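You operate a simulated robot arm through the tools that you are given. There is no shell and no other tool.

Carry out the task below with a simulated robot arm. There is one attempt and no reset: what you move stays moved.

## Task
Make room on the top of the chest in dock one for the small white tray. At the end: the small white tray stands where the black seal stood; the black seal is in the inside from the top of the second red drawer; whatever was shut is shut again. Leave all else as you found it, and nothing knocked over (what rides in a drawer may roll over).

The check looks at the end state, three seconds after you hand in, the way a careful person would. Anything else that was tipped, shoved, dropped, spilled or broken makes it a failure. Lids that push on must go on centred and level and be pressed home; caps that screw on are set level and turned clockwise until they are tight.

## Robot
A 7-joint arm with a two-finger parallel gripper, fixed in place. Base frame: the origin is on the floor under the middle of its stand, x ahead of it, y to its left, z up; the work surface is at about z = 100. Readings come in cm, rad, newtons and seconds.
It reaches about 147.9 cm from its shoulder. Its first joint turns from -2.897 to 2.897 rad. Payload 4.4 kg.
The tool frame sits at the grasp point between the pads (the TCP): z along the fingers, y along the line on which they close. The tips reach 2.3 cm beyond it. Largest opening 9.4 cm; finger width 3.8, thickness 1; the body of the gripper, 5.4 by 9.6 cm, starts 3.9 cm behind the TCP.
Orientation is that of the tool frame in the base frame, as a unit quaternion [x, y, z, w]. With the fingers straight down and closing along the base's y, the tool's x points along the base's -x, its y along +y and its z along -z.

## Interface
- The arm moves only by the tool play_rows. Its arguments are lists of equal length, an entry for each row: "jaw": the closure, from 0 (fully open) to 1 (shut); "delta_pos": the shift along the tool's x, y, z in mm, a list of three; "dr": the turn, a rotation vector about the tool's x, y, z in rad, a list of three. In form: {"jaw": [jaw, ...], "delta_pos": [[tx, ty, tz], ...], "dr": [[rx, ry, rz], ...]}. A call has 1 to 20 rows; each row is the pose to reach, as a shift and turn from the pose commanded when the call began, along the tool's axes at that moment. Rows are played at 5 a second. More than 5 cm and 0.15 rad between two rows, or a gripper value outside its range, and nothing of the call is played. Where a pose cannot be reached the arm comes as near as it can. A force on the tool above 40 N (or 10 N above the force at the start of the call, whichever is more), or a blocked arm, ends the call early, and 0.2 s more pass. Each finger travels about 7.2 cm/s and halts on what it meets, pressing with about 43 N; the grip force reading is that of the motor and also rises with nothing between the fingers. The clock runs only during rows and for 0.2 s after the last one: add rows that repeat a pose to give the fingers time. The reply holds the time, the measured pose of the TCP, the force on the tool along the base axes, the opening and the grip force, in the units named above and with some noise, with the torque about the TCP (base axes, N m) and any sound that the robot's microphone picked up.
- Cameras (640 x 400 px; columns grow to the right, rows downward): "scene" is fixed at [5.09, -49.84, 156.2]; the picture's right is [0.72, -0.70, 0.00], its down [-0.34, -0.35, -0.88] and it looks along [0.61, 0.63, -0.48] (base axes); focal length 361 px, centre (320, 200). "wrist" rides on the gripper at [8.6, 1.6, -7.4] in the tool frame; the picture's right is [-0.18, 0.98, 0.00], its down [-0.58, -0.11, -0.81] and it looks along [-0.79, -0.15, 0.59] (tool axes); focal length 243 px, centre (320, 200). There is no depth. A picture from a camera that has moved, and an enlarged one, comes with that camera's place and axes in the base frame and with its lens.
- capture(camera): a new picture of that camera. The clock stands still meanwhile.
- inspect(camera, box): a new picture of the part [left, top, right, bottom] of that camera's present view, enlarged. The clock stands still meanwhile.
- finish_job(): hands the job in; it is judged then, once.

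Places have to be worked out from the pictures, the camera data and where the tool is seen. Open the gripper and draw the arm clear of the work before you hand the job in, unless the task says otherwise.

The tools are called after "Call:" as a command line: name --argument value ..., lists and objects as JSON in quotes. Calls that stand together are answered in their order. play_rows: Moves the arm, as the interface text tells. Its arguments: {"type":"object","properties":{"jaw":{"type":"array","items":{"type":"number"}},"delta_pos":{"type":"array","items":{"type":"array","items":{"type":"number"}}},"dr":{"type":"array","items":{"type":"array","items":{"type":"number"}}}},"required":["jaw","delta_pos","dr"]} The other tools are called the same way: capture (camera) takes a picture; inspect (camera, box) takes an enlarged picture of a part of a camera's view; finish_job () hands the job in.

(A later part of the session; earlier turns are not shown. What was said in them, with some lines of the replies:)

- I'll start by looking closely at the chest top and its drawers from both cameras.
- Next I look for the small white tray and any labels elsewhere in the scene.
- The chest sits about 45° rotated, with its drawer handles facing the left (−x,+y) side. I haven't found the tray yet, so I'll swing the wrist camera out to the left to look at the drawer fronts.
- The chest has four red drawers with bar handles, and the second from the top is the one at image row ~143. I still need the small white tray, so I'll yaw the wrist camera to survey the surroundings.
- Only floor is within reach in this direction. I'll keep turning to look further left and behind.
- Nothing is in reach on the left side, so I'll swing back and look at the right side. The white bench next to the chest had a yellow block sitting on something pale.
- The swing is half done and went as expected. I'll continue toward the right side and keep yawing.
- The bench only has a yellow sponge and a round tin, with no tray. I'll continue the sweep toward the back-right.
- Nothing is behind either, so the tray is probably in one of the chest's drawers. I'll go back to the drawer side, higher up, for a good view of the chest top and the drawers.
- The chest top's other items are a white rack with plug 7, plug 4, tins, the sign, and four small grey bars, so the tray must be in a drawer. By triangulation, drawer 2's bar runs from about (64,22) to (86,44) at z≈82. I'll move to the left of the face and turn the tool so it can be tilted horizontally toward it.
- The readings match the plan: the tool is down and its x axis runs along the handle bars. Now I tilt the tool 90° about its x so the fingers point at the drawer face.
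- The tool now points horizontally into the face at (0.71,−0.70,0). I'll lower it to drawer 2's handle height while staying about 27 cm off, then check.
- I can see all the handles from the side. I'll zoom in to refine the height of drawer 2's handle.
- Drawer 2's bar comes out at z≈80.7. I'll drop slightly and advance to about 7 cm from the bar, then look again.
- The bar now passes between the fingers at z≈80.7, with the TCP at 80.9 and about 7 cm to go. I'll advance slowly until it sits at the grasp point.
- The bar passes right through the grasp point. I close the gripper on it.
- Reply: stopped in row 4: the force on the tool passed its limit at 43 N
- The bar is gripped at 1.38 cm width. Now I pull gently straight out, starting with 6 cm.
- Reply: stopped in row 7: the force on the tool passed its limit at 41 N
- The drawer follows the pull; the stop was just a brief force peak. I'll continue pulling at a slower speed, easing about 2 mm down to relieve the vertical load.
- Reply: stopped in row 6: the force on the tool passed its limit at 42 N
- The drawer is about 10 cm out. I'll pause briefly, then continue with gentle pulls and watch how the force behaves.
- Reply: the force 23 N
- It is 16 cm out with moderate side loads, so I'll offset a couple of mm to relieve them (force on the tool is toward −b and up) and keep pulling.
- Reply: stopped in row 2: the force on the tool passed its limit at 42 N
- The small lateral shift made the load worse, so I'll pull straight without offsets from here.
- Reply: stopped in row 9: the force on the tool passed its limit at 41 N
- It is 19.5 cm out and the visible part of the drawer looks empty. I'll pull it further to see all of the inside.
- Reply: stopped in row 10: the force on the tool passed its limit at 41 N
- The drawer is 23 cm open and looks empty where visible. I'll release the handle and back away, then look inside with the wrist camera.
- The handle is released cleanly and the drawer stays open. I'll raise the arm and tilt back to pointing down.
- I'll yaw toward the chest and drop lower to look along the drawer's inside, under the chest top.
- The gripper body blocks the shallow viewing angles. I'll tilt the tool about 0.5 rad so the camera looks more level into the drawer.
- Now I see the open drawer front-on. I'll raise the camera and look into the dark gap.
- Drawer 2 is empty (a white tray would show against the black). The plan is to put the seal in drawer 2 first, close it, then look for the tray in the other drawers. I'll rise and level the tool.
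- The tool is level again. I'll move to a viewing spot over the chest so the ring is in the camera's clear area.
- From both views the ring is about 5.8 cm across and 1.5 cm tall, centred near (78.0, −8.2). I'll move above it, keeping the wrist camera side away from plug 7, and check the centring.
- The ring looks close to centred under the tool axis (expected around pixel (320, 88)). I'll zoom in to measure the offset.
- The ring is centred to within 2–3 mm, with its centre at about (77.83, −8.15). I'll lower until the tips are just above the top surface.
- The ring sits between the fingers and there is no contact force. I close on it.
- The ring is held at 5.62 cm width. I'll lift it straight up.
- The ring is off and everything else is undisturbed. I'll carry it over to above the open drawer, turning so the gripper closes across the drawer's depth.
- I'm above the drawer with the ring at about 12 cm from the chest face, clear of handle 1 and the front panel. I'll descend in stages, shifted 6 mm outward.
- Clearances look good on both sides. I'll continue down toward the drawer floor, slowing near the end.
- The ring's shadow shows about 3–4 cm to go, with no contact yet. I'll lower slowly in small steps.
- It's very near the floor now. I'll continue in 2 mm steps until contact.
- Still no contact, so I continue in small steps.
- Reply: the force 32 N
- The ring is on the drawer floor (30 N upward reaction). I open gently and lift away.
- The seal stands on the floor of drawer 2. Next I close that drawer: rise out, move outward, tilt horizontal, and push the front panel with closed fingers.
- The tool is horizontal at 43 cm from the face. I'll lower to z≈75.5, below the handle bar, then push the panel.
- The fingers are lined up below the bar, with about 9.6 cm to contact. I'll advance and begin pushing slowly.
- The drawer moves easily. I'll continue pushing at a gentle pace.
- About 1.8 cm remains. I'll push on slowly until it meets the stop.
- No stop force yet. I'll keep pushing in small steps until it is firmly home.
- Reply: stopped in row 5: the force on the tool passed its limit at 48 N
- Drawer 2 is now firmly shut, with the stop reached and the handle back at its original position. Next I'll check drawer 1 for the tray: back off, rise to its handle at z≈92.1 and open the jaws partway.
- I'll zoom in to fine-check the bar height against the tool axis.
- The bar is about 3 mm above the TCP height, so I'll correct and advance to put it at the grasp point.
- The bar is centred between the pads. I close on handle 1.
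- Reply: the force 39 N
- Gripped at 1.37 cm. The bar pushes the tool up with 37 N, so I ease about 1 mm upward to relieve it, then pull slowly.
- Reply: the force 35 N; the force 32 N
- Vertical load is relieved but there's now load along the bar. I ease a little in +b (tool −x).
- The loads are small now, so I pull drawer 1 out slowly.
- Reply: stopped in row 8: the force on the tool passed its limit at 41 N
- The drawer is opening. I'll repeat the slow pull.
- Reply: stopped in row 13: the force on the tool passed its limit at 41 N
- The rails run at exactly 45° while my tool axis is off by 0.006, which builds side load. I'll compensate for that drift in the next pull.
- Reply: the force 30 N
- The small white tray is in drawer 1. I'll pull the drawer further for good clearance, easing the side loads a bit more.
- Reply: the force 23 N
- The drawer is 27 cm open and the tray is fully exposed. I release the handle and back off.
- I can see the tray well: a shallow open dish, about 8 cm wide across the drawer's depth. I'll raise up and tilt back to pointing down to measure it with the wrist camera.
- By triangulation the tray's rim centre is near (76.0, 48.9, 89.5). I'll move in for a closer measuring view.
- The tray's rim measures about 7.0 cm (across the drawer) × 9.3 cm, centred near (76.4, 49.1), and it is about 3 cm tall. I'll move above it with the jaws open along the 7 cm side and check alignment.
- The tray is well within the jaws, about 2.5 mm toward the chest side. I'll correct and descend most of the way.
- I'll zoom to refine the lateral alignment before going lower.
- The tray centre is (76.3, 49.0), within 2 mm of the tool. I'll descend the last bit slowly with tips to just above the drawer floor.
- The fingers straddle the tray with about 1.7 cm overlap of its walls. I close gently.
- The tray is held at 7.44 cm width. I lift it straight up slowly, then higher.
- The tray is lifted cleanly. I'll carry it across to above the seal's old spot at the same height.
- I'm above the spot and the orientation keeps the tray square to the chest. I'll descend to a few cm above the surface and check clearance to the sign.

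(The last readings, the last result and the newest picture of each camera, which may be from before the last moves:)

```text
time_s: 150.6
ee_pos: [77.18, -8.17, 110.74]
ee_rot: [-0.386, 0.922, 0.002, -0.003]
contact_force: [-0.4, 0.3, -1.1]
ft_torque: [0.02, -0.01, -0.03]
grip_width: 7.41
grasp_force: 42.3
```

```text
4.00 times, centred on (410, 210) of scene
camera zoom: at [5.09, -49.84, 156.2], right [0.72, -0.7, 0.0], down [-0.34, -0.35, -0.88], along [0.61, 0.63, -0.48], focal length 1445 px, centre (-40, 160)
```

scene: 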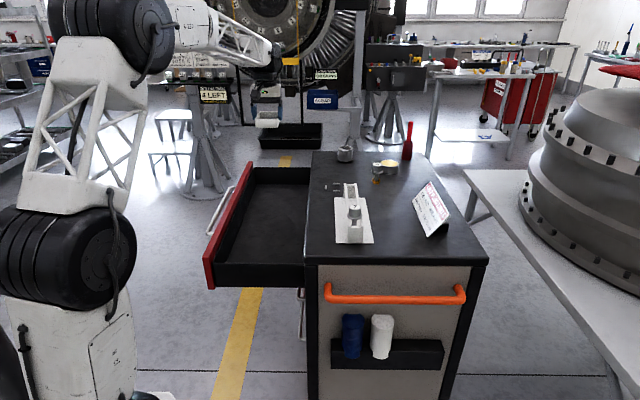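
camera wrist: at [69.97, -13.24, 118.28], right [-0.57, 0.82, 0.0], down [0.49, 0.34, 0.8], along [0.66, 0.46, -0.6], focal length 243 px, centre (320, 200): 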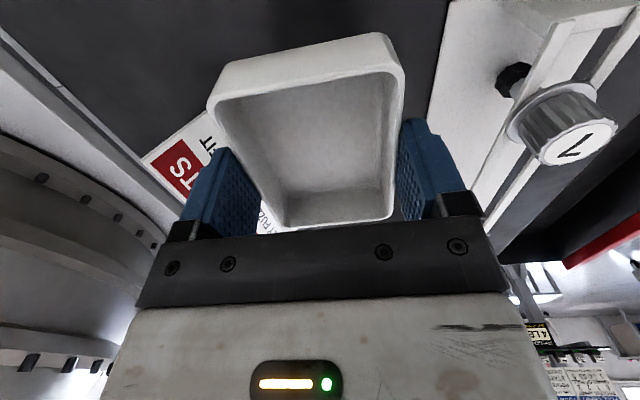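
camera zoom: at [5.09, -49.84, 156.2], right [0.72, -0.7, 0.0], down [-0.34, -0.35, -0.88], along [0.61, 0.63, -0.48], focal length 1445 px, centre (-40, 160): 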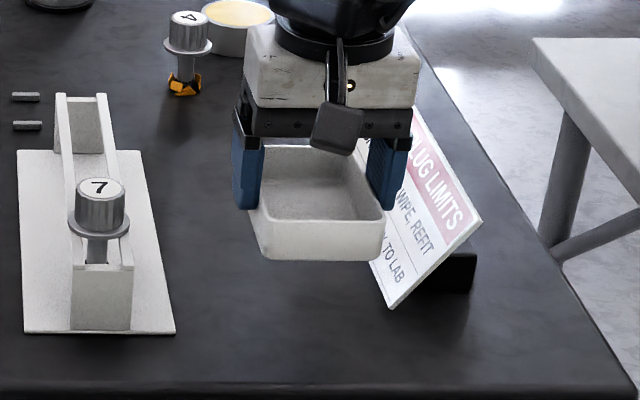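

The clearance to the sign looks fine. I'll lower further, slowing near the surface.

Call:
play_rows --jaw '[0.4, 0.4, 0.4, 0.4, 0.4, 0.4, 0.4, 0.4]' --delta_pos '[[0, 0, 10], [0, 0, 20], [0, 0, 30], [0, 0, 38], [0, 0, 45], [0, 0, 50], [0, 0, 55], [0, 0, 55]]' --dr '[[0, 0, 0], [0, 0, 0], [0, 0, 0], [0, 0, 0], [0, 0, 0], [0, 0, 0], [0, 0, 0], [0, 0, 0]]'

Call:
inspect --camera "scene" --box '[360, 190, 450, 260]'

Call:
capture --camera "wrist"

```text
time_s: 152.4
ee_pos: [77.03, -8.3, 105.16]
ee_rot: [-0.386, 0.922, 0.001, -0.002]
contact_force: [-0.1, 0.2, -0.4]
ft_torque: [0.03, -0.02, 0.0]
grip_width: 7.4
grasp_force: 42.9
```

```text
5.71 times, centred on (405, 225) of scene
camera zoom: at [5.09, -49.84, 156.2], right [0.72, -0.7, 0.0], down [-0.34, -0.35, -0.88], along [0.61, 0.63, -0.48], focal length 2065 px, centre (-166, 57)
```

zoom: 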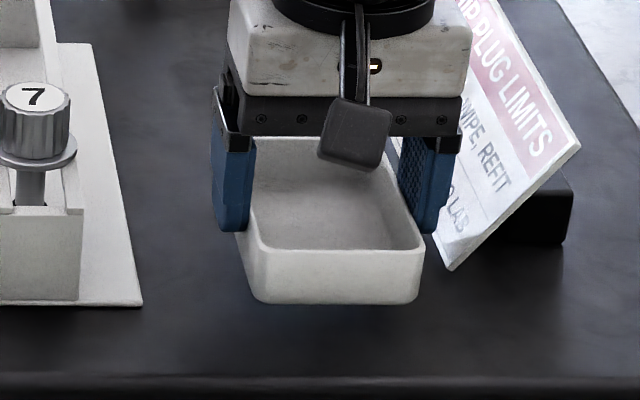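

```text
taken
camera wrist: at [69.88, -13.26, 112.81], right [-0.57, 0.82, 0.0], down [0.49, 0.34, 0.8], along [0.66, 0.46, -0.6], focal length 243 px, centre (320, 200)
```

wrist: 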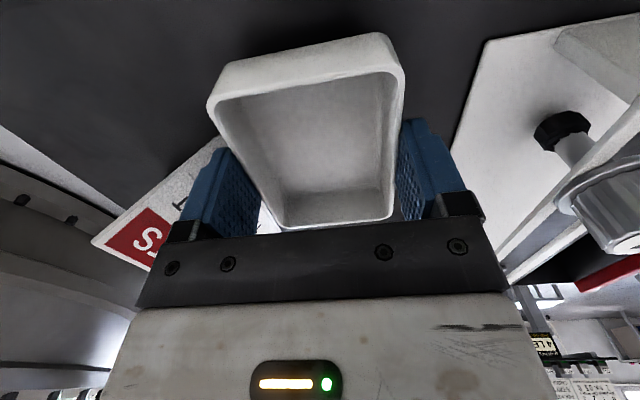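

About 1.5 cm remains. I'll lower in 2 mm steps until it touches down.

Call:
play_rows --jaw '[0.4, 0.4, 0.4, 0.4, 0.4, 0.4, 0.4]' --delta_pos '[[0, 0, 2], [0, 0, 4], [0, 0, 6], [0, 0, 8], [0, 0, 10], [0, 0, 12], [0, 0, 12]]' --dr '[[0, 0, 0], [0, 0, 0], [0, 0, 0], [0, 0, 0], [0, 0, 0], [0, 0, 0], [0, 0, 0]]'

Call:
inspect --camera "scene" --box '[360, 190, 450, 260]'

```text
time_s: 154.0
ee_pos: [77.1, -8.22, 104.0]
ee_rot: [-0.386, 0.923, 0.001, -0.003]
contact_force: [-0.2, 0.2, -1.5]
ft_torque: [0.01, -0.01, -0.06]
grip_width: 7.38
grasp_force: 42.8
```

```text
5.71 times, centred on (405, 225) of scene
camera zoom: at [5.09, -49.84, 156.2], right [0.72, -0.7, 0.0], down [-0.34, -0.35, -0.88], along [0.61, 0.63, -0.48], focal length 2065 px, centre (-166, 57)
```

zoom: 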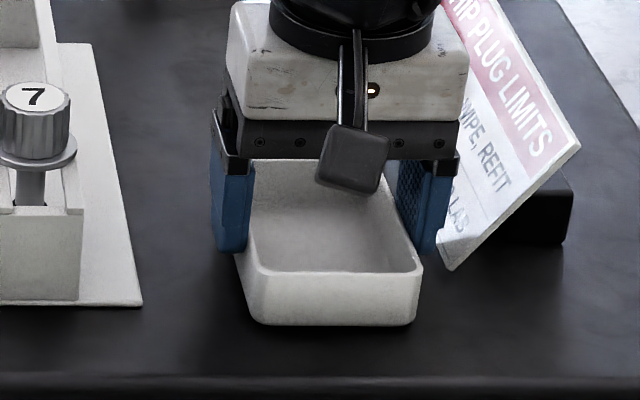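

Not yet touching, so I continue down.

Call:
play_rows --jaw '[0.4, 0.4, 0.4, 0.4, 0.4, 0.4]' --delta_pos '[[0, 0, 1.5], [0, 0, 3], [0, 0, 4.5], [0, 0, 6], [0, 0, 7.5], [0, 0, 7.5]]' --dr '[[0, 0, 0], [0, 0, 0], [0, 0, 0], [0, 0, 0], [0, 0, 0], [0, 0, 0]]'

Call:
inspect --camera "scene" --box '[360, 190, 450, 260]'

```text
time_s: 155.4
ee_pos: [77.23, -8.11, 103.61]
ee_rot: [-0.385, 0.923, 0.0, -0.002]
contact_force: [0.9, -0.9, 3.4]
ft_torque: [-0.04, -0.03, -0.03]
grip_width: 7.4
grasp_force: 42.9
stopped in row 6: the force on the tool passed its limit at 41 N (the readings are from after the stop); the commanded pose is now the measured one
```

```text
5.71 times, centred on (405, 225) of scene
camera zoom: at [5.09, -49.84, 156.2], right [0.72, -0.7, 0.0], down [-0.34, -0.35, -0.88], along [0.61, 0.63, -0.48], focal length 2065 px, centre (-166, 57)
```

zoom: 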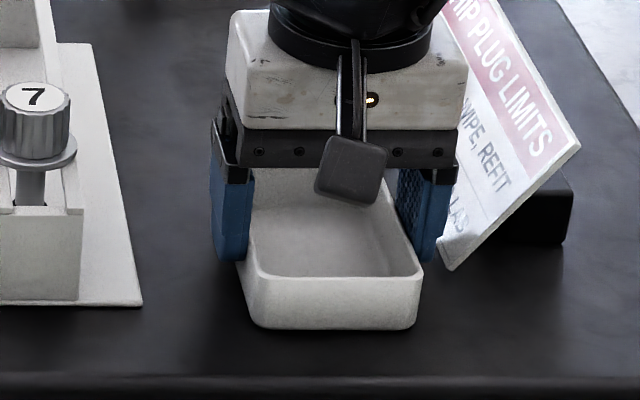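

The tray has touched down (TCP z 103.6). I release with a small opening and lift straight up.

Call:
play_rows --jaw '[0.2, 0.16, 0.14, 0.14, 0.14, 0.14, 0.14, 0.14, 0.14, 0.14, 0.14, 0.14]' --delta_pos '[[0, 0, 0], [0, 0, 0], [0, 0, 0], [0, 0, -4], [0, 0, -12], [0, 0, -25], [0, 0, -45], [0, 0, -70], [0, 0, -100], [0, 0, -130], [0, 0, -160], [0, 0, -180]]' --dr '[[0, 0, 0], [0, 0, 0], [0, 0, 0], [0, 0, 0], [0, 0, 0], [0, 0, 0], [0, 0, 0], [0, 0, 0], [0, 0, 0], [0, 0, 0], [0, 0, 0], [0, 0, 0]]'

Call:
inspect --camera "scene" --box '[310, 130, 490, 270]'

Call:
capture --camera "wrist"

```text
time_s: 158.0
ee_pos: [77.31, -8.16, 121.51]
ee_rot: [-0.386, 0.923, 0.0, -0.001]
contact_force: [-0.6, 0.2, 0.3]
ft_torque: [0.03, 0.0, -0.02]
grip_width: 8.06
grasp_force: 0.1
```

```text
2.86 times, centred on (400, 200) of scene
camera zoom: at [5.09, -49.84, 156.2], right [0.72, -0.7, 0.0], down [-0.34, -0.35, -0.88], along [0.61, 0.63, -0.48], focal length 1032 px, centre (91, 200)
```

zoom: 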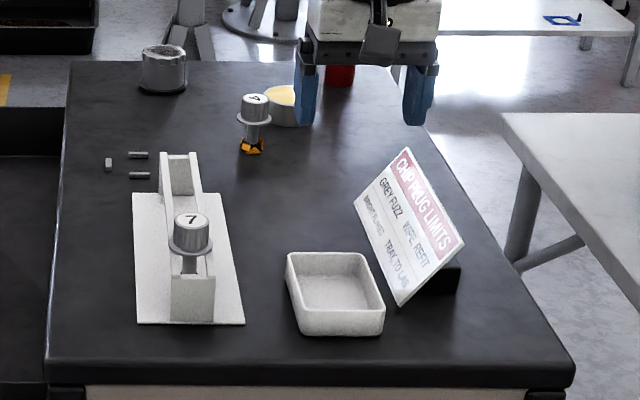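

```text
taken
camera wrist: at [70.06, -13.23, 129.04], right [-0.57, 0.82, 0.0], down [0.49, 0.34, 0.8], along [0.66, 0.46, -0.59], focal length 243 px, centre (320, 200)
```

wrist: 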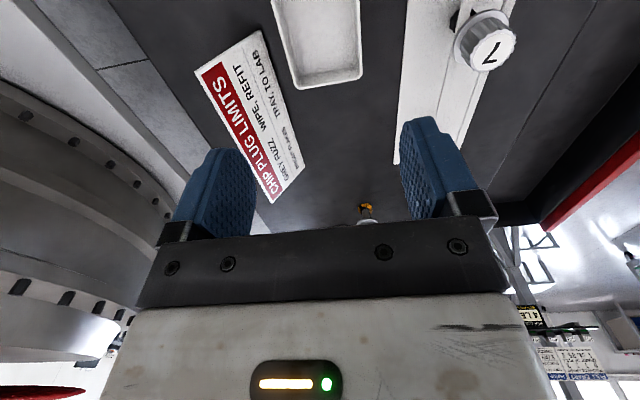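

The tray stands squarely where the seal was, and the rack, sign and plugs are undisturbed. Now I close drawer 1, moving back out to the drawer side first.

Call:
play_rows --jaw '[0.14, 0.14, 0.14, 0.3, 0.5, 0.7, 0.9, 1, 1, 1, 1, 1, 1, 1, 1, 1, 1, 1, 1, 1]' --delta_pos '[[-14, 36, -15], [-28, 72, -30], [-42, 108, -40], [-56, 144, -40], [-70, 180, -40], [-84, 216, -40], [-98, 252, -40], [-112, 288, -40], [-126, 324, -40], [-140, 360, -40], [-154, 396, -40], [-168, 432, -40], [-182, 468, -40], [-196, 504, -40], [-210, 540, -40], [-224, 576, -40], [-238, 612, -40], [-252, 648, -40], [-266, 684, -40], [-280, 712, -40]]' --dr '[[0, 0, 0], [0, 0, 0], [0, 0, 0], [0, 0, 0], [0, 0, 0], [0, 0, 0], [0, 0, 0], [0, 0, 0], [0, 0, 0], [0, 0, 0], [0, 0, 0], [0, 0, 0], [0, 0, 0], [0, 0, 0], [0, 0, 0], [0, 0, 0], [0, 0, 0], [0, 0, 0], [0, 0, 0], [0, 0, 0]]'

Call:
capture --camera "scene"

```text
time_s: 162.2
ee_pos: [46.21, 61.6, 125.67]
ee_rot: [-0.386, 0.923, 0.0, -0.002]
contact_force: [0.0, 0.0, -0.3]
ft_torque: [-0.01, -0.02, 0.02]
grip_width: 0.0
grasp_force: 41.7
```

```text
taken
```

scene: 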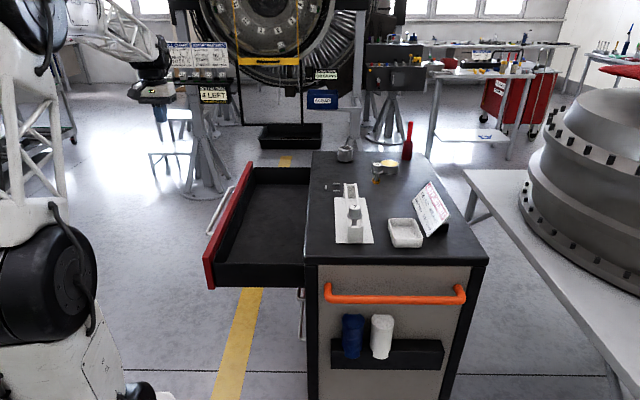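

Everything looks right on the chest top. Now I tilt the tool horizontal at this safe distance, with the fingers closed.

Call:
play_rows --jaw '[1, 1, 1, 1, 1, 1, 1, 1, 1, 1, 1, 1, 1]' --delta_pos '[[0, 0, 0], [0, 0, 0], [0, 0, 0], [0, 0, 0], [0, 0, 0], [0, 0, 0], [0, 0, 0], [0, 0, 0], [0, 0, 0], [0, 0, 0], [0, 0, 0], [0, 0, 0], [0, 0, 0]]' --dr '[[0.131, 0, 0], [0.262, 0, 0], [0.393, 0, 0], [0.524, 0, 0], [0.654, 0, 0], [0.785, 0, 0], [0.916, 0, 0], [1.047, 0, 0], [1.178, 0, 0], [1.309, 0, 0], [1.44, 0, 0], [1.5708, 0, 0], [1.5708, 0, 0]]'

```text
time_s: 165.0
ee_pos: [46.26, 61.73, 125.57]
ee_rot: [0.274, -0.651, 0.653, -0.272]
contact_force: [0.3, 0.4, 0.1]
ft_torque: [-0.01, 0.01, -0.02]
grip_width: 0.01
grasp_force: 43.0
```

Now I lower to z≈87.6, below handle 1's bar.

Call:
play_rows --jaw '[1, 1, 1, 1, 1, 1, 1, 1, 1, 1, 1, 1, 1]' --delta_pos '[[0, 32, 0], [0, 64, 0], [0, 96, 0], [0, 128, 0], [0, 160, 0], [0, 192, 0], [0, 224, 0], [0, 256, 0], [0, 288, 0], [0, 320, 0], [0, 352, 0], [0, 380, 0], [0, 380, 0]]' --dr '[[0, 0, 0], [0, 0, 0], [0, 0, 0], [0, 0, 0], [0, 0, 0], [0, 0, 0], [0, 0, 0], [0, 0, 0], [0, 0, 0], [0, 0, 0], [0, 0, 0], [0, 0, 0], [0, 0, 0]]'

Call:
capture --camera "wrist"

Call:
inspect --camera "scene" --box '[120, 130, 340, 330]'

```text
time_s: 167.8
ee_pos: [46.23, 61.58, 87.6]
ee_rot: [-0.274, 0.652, -0.652, 0.272]
contact_force: [-0.9, 0.6, 0.7]
ft_torque: [-0.04, -0.01, 0.0]
grip_width: 0.0
grasp_force: 41.6
```

```text
taken
camera wrist: at [34.72, 60.73, 86.01], right [0.13, 0.13, -0.98], down [-0.17, 0.98, 0.11], along [0.98, 0.15, 0.15], focal length 243 px, centre (320, 200)
```

wrist: 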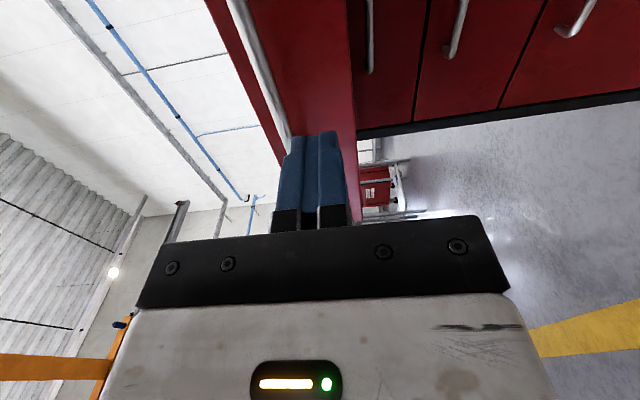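

```text
2.00 times, centred on (230, 230) of scene
camera zoom: at [5.09, -49.84, 156.2], right [0.72, -0.7, 0.0], down [-0.34, -0.35, -0.88], along [0.61, 0.63, -0.48], focal length 723 px, centre (500, 140)
```

zoom: 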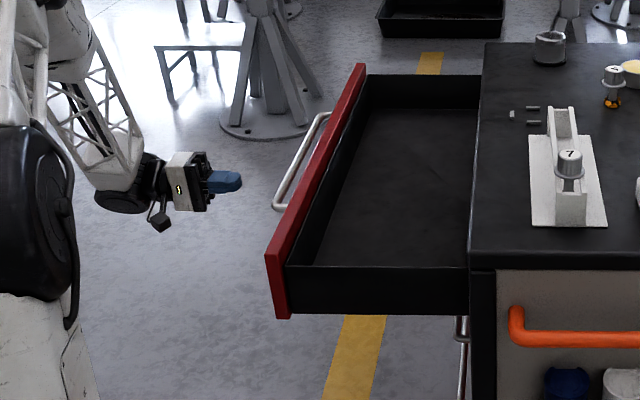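

The fingers aim at the lower part of drawer 1's panel, under the bar. I'll advance and push gently.

Call:
play_rows --jaw '[1, 1, 1, 1, 1, 1, 1, 1, 1, 1, 1, 1, 1, 1, 1, 1, 1, 1, 1, 1]' --delta_pos '[[0, 0, 22], [0, 0, 45], [0, 0, 68], [0, 0, 90], [0, 0, 110], [0, 0, 125], [0, 0, 135], [0, 0, 142], [0, 0, 148], [0, 0, 154], [0, 0, 160], [0, 0, 166], [0, 0, 172], [0, 0, 179], [0, 0, 186], [0, 0, 193], [0, 0, 200], [0, 0, 207], [0, 0, 214], [0, 0, 221]]' --dr '[[0, 0, 0], [0, 0, 0], [0, 0, 0], [0, 0, 0], [0, 0, 0], [0, 0, 0], [0, 0, 0], [0, 0, 0], [0, 0, 0], [0, 0, 0], [0, 0, 0], [0, 0, 0], [0, 0, 0], [0, 0, 0], [0, 0, 0], [0, 0, 0], [0, 0, 0], [0, 0, 0], [0, 0, 0], [0, 0, 0]]'

Call:
inspect --camera "scene" --box '[160, 130, 360, 330]'

Call:
capture --camera "wrist"

```text
time_s: 172.0
ee_pos: [61.9, 46.18, 87.46]
ee_rot: [-0.273, 0.653, -0.652, 0.273]
contact_force: [-0.9, 0.9, 1.3]
ft_torque: [-0.01, -0.03, -0.04]
grip_width: 0.01
grasp_force: 42.7
```

```text
2.00 times, centred on (260, 230) of scene
camera zoom: at [5.09, -49.84, 156.2], right [0.72, -0.7, 0.0], down [-0.34, -0.35, -0.88], along [0.61, 0.63, -0.48], focal length 723 px, centre (440, 140)
```

zoom: 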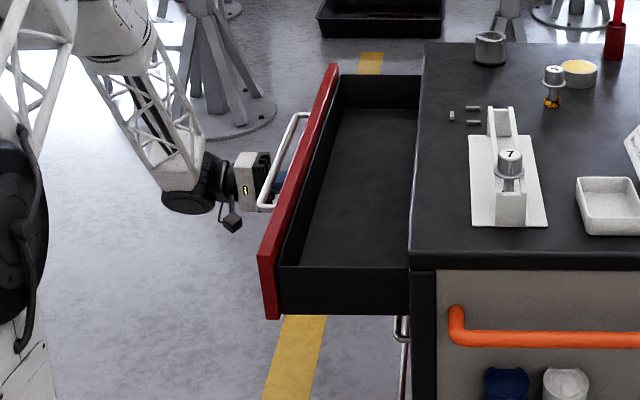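

```text
taken
camera wrist: at [50.45, 45.25, 86.0], right [0.13, 0.13, -0.98], down [-0.17, 0.98, 0.11], along [0.98, 0.15, 0.15], focal length 243 px, centre (320, 200)
```

wrist: 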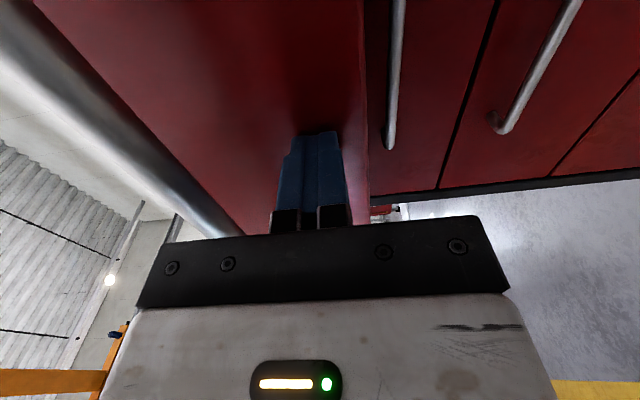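

The drawer is sliding in nicely. I'll keep pushing at the same gentle pace.

Call:
play_rows --jaw '[1, 1, 1, 1, 1, 1, 1, 1, 1, 1, 1, 1, 1, 1, 1, 1, 1, 1, 1, 1]' --delta_pos '[[0, 0, 5], [0, 0, 11], [0, 0, 18], [0, 0, 25], [0, 0, 32], [0, 0, 39], [0, 0, 46], [0, 0, 53], [0, 0, 60], [0, 0, 67], [0, 0, 74], [0, 0, 81], [0, 0, 88], [0, 0, 95], [0, 0, 102], [0, 0, 109], [0, 0, 116], [0, 0, 123], [0, 0, 130], [0, 0, 137]]' --dr '[[0, 0, 0], [0, 0, 0], [0, 0, 0], [0, 0, 0], [0, 0, 0], [0, 0, 0], [0, 0, 0], [0, 0, 0], [0, 0, 0], [0, 0, 0], [0, 0, 0], [0, 0, 0], [0, 0, 0], [0, 0, 0], [0, 0, 0], [0, 0, 0], [0, 0, 0], [0, 0, 0], [0, 0, 0], [0, 0, 0]]'

Call:
inspect --camera "scene" --box '[180, 140, 380, 330]'

```text
time_s: 176.2
ee_pos: [71.64, 36.69, 87.52]
ee_rot: [-0.274, 0.653, -0.652, 0.272]
contact_force: [-0.5, 1.3, 0.3]
ft_torque: [0.0, 0.0, -0.04]
grip_width: 0.0
grasp_force: 42.1
```

```text
2.11 times, centred on (280, 235) of scene
camera zoom: at [5.09, -49.84, 156.2], right [0.72, -0.7, 0.0], down [-0.34, -0.35, -0.88], along [0.61, 0.63, -0.48], focal length 761 px, centre (404, 126)
```

zoom: 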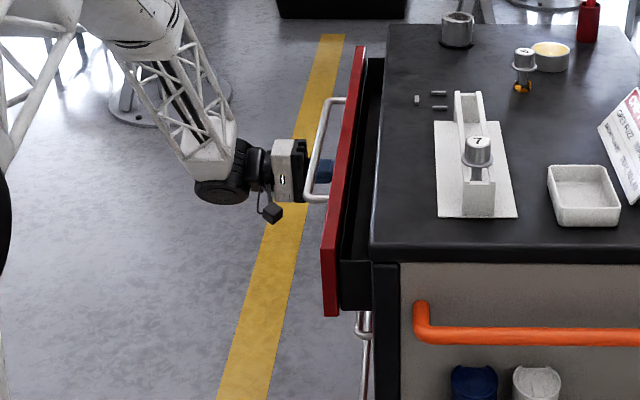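

About 7 cm is left. I'll slow down toward the end.

Call:
play_rows --jaw '[1, 1, 1, 1, 1, 1, 1, 1, 1, 1, 1, 1, 1, 1, 1, 1, 1, 1, 1, 1]' --delta_pos '[[0, 0, 4], [0, 0, 9], [0, 0, 14], [0, 0, 19], [0, 0, 24], [0, 0, 29], [0, 0, 34], [0, 0, 39], [0, 0, 44], [0, 0, 48], [0, 0, 52], [0, 0, 56], [0, 0, 59], [0, 0, 62], [0, 0, 65], [0, 0, 67], [0, 0, 69], [0, 0, 71], [0, 0, 73], [0, 0, 75]]' --dr '[[0, 0, 0], [0, 0, 0], [0, 0, 0], [0, 0, 0], [0, 0, 0], [0, 0, 0], [0, 0, 0], [0, 0, 0], [0, 0, 0], [0, 0, 0], [0, 0, 0], [0, 0, 0], [0, 0, 0], [0, 0, 0], [0, 0, 0], [0, 0, 0], [0, 0, 0], [0, 0, 0], [0, 0, 0], [0, 0, 0]]'

Call:
inspect --camera "scene" --box '[220, 160, 360, 330]'

Call:
capture --camera "wrist"

```text
time_s: 180.1
ee_pos: [76.42, 31.77, 87.6]
ee_rot: [0.275, -0.652, 0.652, -0.272]
contact_force: [-16.3, 7.7, 4.0]
ft_torque: [-0.08, -0.04, -0.45]
grip_width: 0.0
grasp_force: 42.5
stopped in row 19: the force on the tool passed its limit at 48 N (the readings are from after the stop); the commanded pose is now the measured one
```

```text
2.35 times, centred on (290, 245) of scene
camera zoom: at [5.09, -49.84, 156.2], right [0.72, -0.7, 0.0], down [-0.34, -0.35, -0.88], along [0.61, 0.63, -0.48], focal length 850 px, centre (391, 94)
```

zoom: 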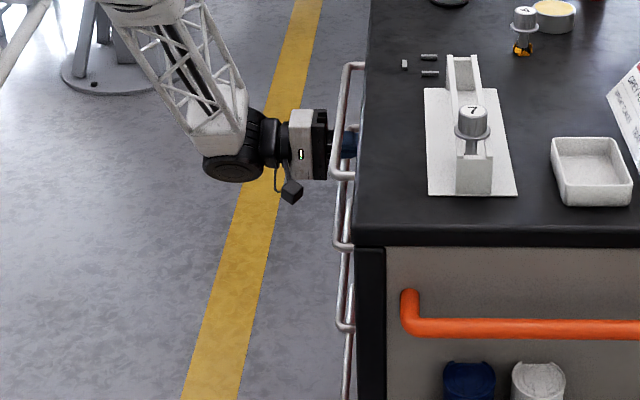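

```text
taken
camera wrist: at [65.14, 30.76, 85.97], right [0.13, 0.13, -0.98], down [-0.17, 0.98, 0.11], along [0.98, 0.15, 0.15], focal length 243 px, centre (320, 200)
```

wrist: 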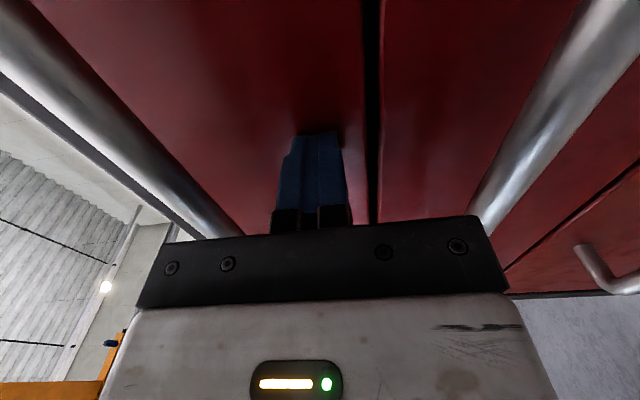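

It hit the stop at nearly the same place as drawer 2 did. I give one more gentle push to be sure it's home.

Call:
play_rows --jaw '[1, 1, 1, 1, 1, 1]' --delta_pos '[[0, 0, 1], [0, 0, 2], [0, 0, 3], [0, 0, 4], [0, 0, 5], [0, 0, 6]]' --dr '[[0, 0, 0], [0, 0, 0], [0, 0, 0], [0, 0, 0], [0, 0, 0], [0, 0, 0]]'

```text
time_s: 180.6
ee_pos: [76.47, 31.75, 87.63]
ee_rot: [0.276, -0.652, 0.652, -0.273]
contact_force: [-13.7, 7.3, 3.4]
ft_torque: [-0.16, -0.03, -0.39]
grip_width: 0.02
grasp_force: 42.2
stopped in row 2: the force on the tool passed its limit at 45 N (the readings are from after the stop); the commanded pose is now the measured one
```

Drawer 1 is firmly shut. I'll back off and open the gripper, then look at the drawer fronts.

Call:
play_rows --jaw '[1, 1, 1, 1, 1, 1, 0.7, 0.4, 0.2, 0, 0, 0, 0, 0]' --delta_pos '[[0, 0, -10], [0, 0, -30], [0, 0, -60], [0, 0, -90], [0, 0, -120], [0, 0, -150], [0, 0, -180], [0, 0, -210], [0, 0, -240], [0, -30, -260], [0, -65, -260], [0, -100, -260], [0, -130, -260], [0, -130, -260]]' --dr '[[0, 0, 0], [0, 0, 0], [0, 0, 0], [0, 0, 0], [0, 0, 0], [0, 0, 0], [0, 0, 0], [0, 0, 0], [0, 0, 0], [0, 0, 0], [0, 0, 0], [0, 0, 0], [0, 0, 0], [0, 0, 0]]'

Call:
capture --camera "wrist"

Call:
inspect --camera "scene" --box '[260, 170, 420, 370]'

```text
time_s: 183.6
ee_pos: [58.02, 49.92, 100.61]
ee_rot: [0.276, -0.652, 0.652, -0.273]
contact_force: [0.3, 0.3, -0.8]
ft_torque: [-0.02, 0.01, 0.0]
grip_width: 9.41
grasp_force: 0.0
```

```text
taken
camera wrist: at [46.58, 48.94, 99.01], right [0.13, 0.13, -0.98], down [-0.17, 0.98, 0.11], along [0.98, 0.15, 0.15], focal length 243 px, centre (320, 200)
```

wrist: 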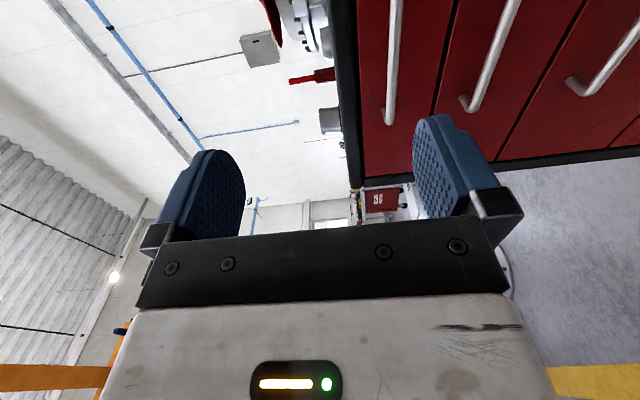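

```text
2.00 times, centred on (340, 270) of scene
camera zoom: at [5.09, -49.84, 156.2], right [0.72, -0.7, 0.0], down [-0.34, -0.35, -0.88], along [0.61, 0.63, -0.48], focal length 723 px, centre (280, 60)
```

zoom: 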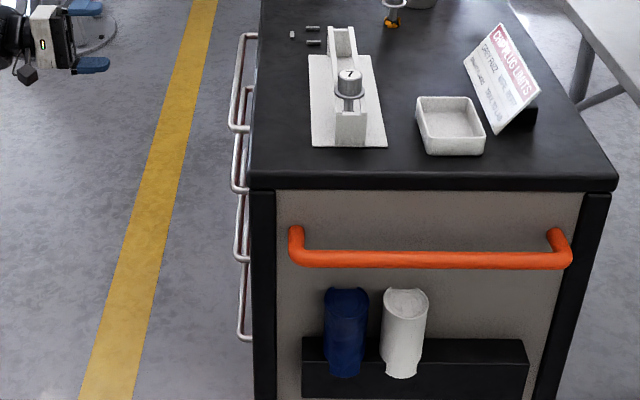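

All drawer handles are back at their original positions and the chest top matches the start apart from the tray. I'll raise the arm clear and level the tool.

Call:
play_rows --jaw '[0, 0, 0, 0, 0, 0, 0, 0, 0, 0, 0, 0, 0, 0, 0, 0, 0, 0]' --delta_pos '[[0, -30, -20], [0, -60, -40], [0, -90, -60], [0, -120, -80], [0, -150, -100], [0, -180, -100], [0, -210, -100], [0, -240, -100], [0, -270, -100], [0, -300, -100], [0, -320, -100], [0, -340, -100], [0, -340, -100], [0, -340, -100], [0, -340, -100], [0, -340, -100], [0, -340, -100], [0, -340, -100]]' --dr '[[0, 0, 0], [0, 0, 0], [0, 0, 0], [0, 0, 0], [-0.12, 0, 0], [-0.24, 0, 0], [-0.36, 0, 0], [-0.48, 0, 0], [-0.6, 0, 0], [-0.72, 0, 0], [-0.84, 0, 0], [-0.96, 0, 0], [-1.08, 0, 0], [-1.2, 0, 0], [-1.32, 0, 0], [-1.44, 0, 0], [-1.57, 0, 0], [-1.57, 0, 0]]'

Call:
capture --camera "scene"

Call:
inspect --camera "scene" --box '[280, 130, 500, 270]'

Call:
capture --camera "wrist"

```text
time_s: 187.4
ee_pos: [51.09, 56.95, 134.6]
ee_rot: [-0.388, 0.922, 0.0, -0.002]
contact_force: [0.8, 0.3, 0.1]
ft_torque: [0.02, -0.01, -0.01]
grip_width: 9.44
grasp_force: 0.2
```

```text
taken
```

scene: 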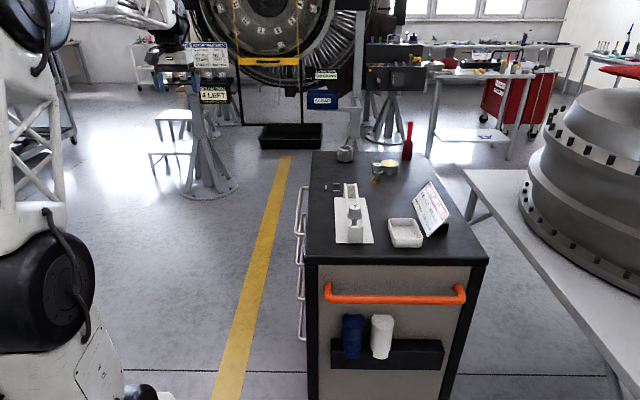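

```text
2.86 times, centred on (390, 200) of scene
camera zoom: at [5.09, -49.84, 156.2], right [0.72, -0.7, 0.0], down [-0.34, -0.35, -0.88], along [0.61, 0.63, -0.48], focal length 1032 px, centre (120, 200)
```

zoom: 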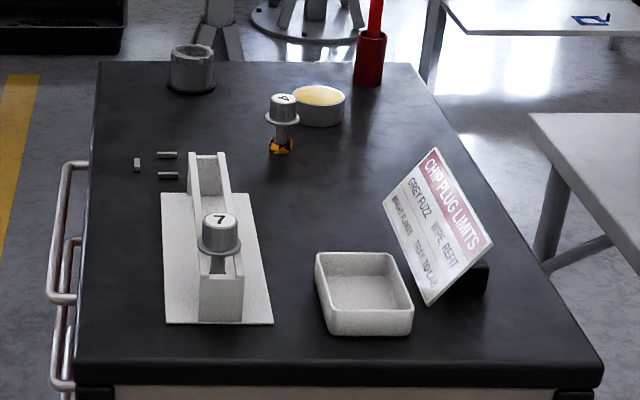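

```text
taken
camera wrist: at [43.81, 51.91, 142.06], right [-0.57, 0.82, 0.0], down [0.49, 0.34, 0.8], along [0.66, 0.46, -0.59], focal length 243 px, centre (320, 200)
```

wrist: 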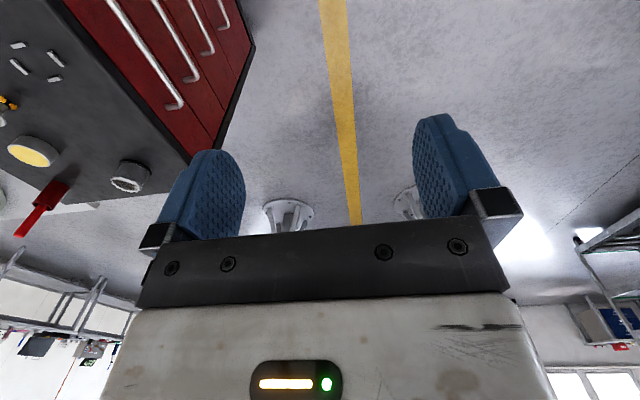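

The final view matches the start for everything else: plugs, rack, tins, bars and sign are all unmoved. The tray stands at the seal's old spot, the seal is in drawer 2, all drawers are shut, and the gripper is open with the arm clear. I'm handing in the job.

Call:
finish_job

```text
The job is handed in.
```

The small white tray now stands where the black seal stood on the chest top. The black seal is inside the second red drawer from the top.

- **Finding the tray:** It wasn't out on any surface in reach; I found it in the top red drawer.
- **Tray position:** It stands level, and I estimate its centre is about 0.5 cm from where the seal's centre was, slightly toward the white rack. It clears the sign and the rack.
- **Drawers:** I opened only the top two. Both were pushed in until they hit their stops, and all four handles are back where they were.
- **Everything else:** The final pictures match the opening ones for the plugs, rack, tins, sign and small bars. The gripper is open and the arm is clear of the chest.

The seal was set down flat in its drawer. I didn't reopen that drawer to check the seal after closing it.
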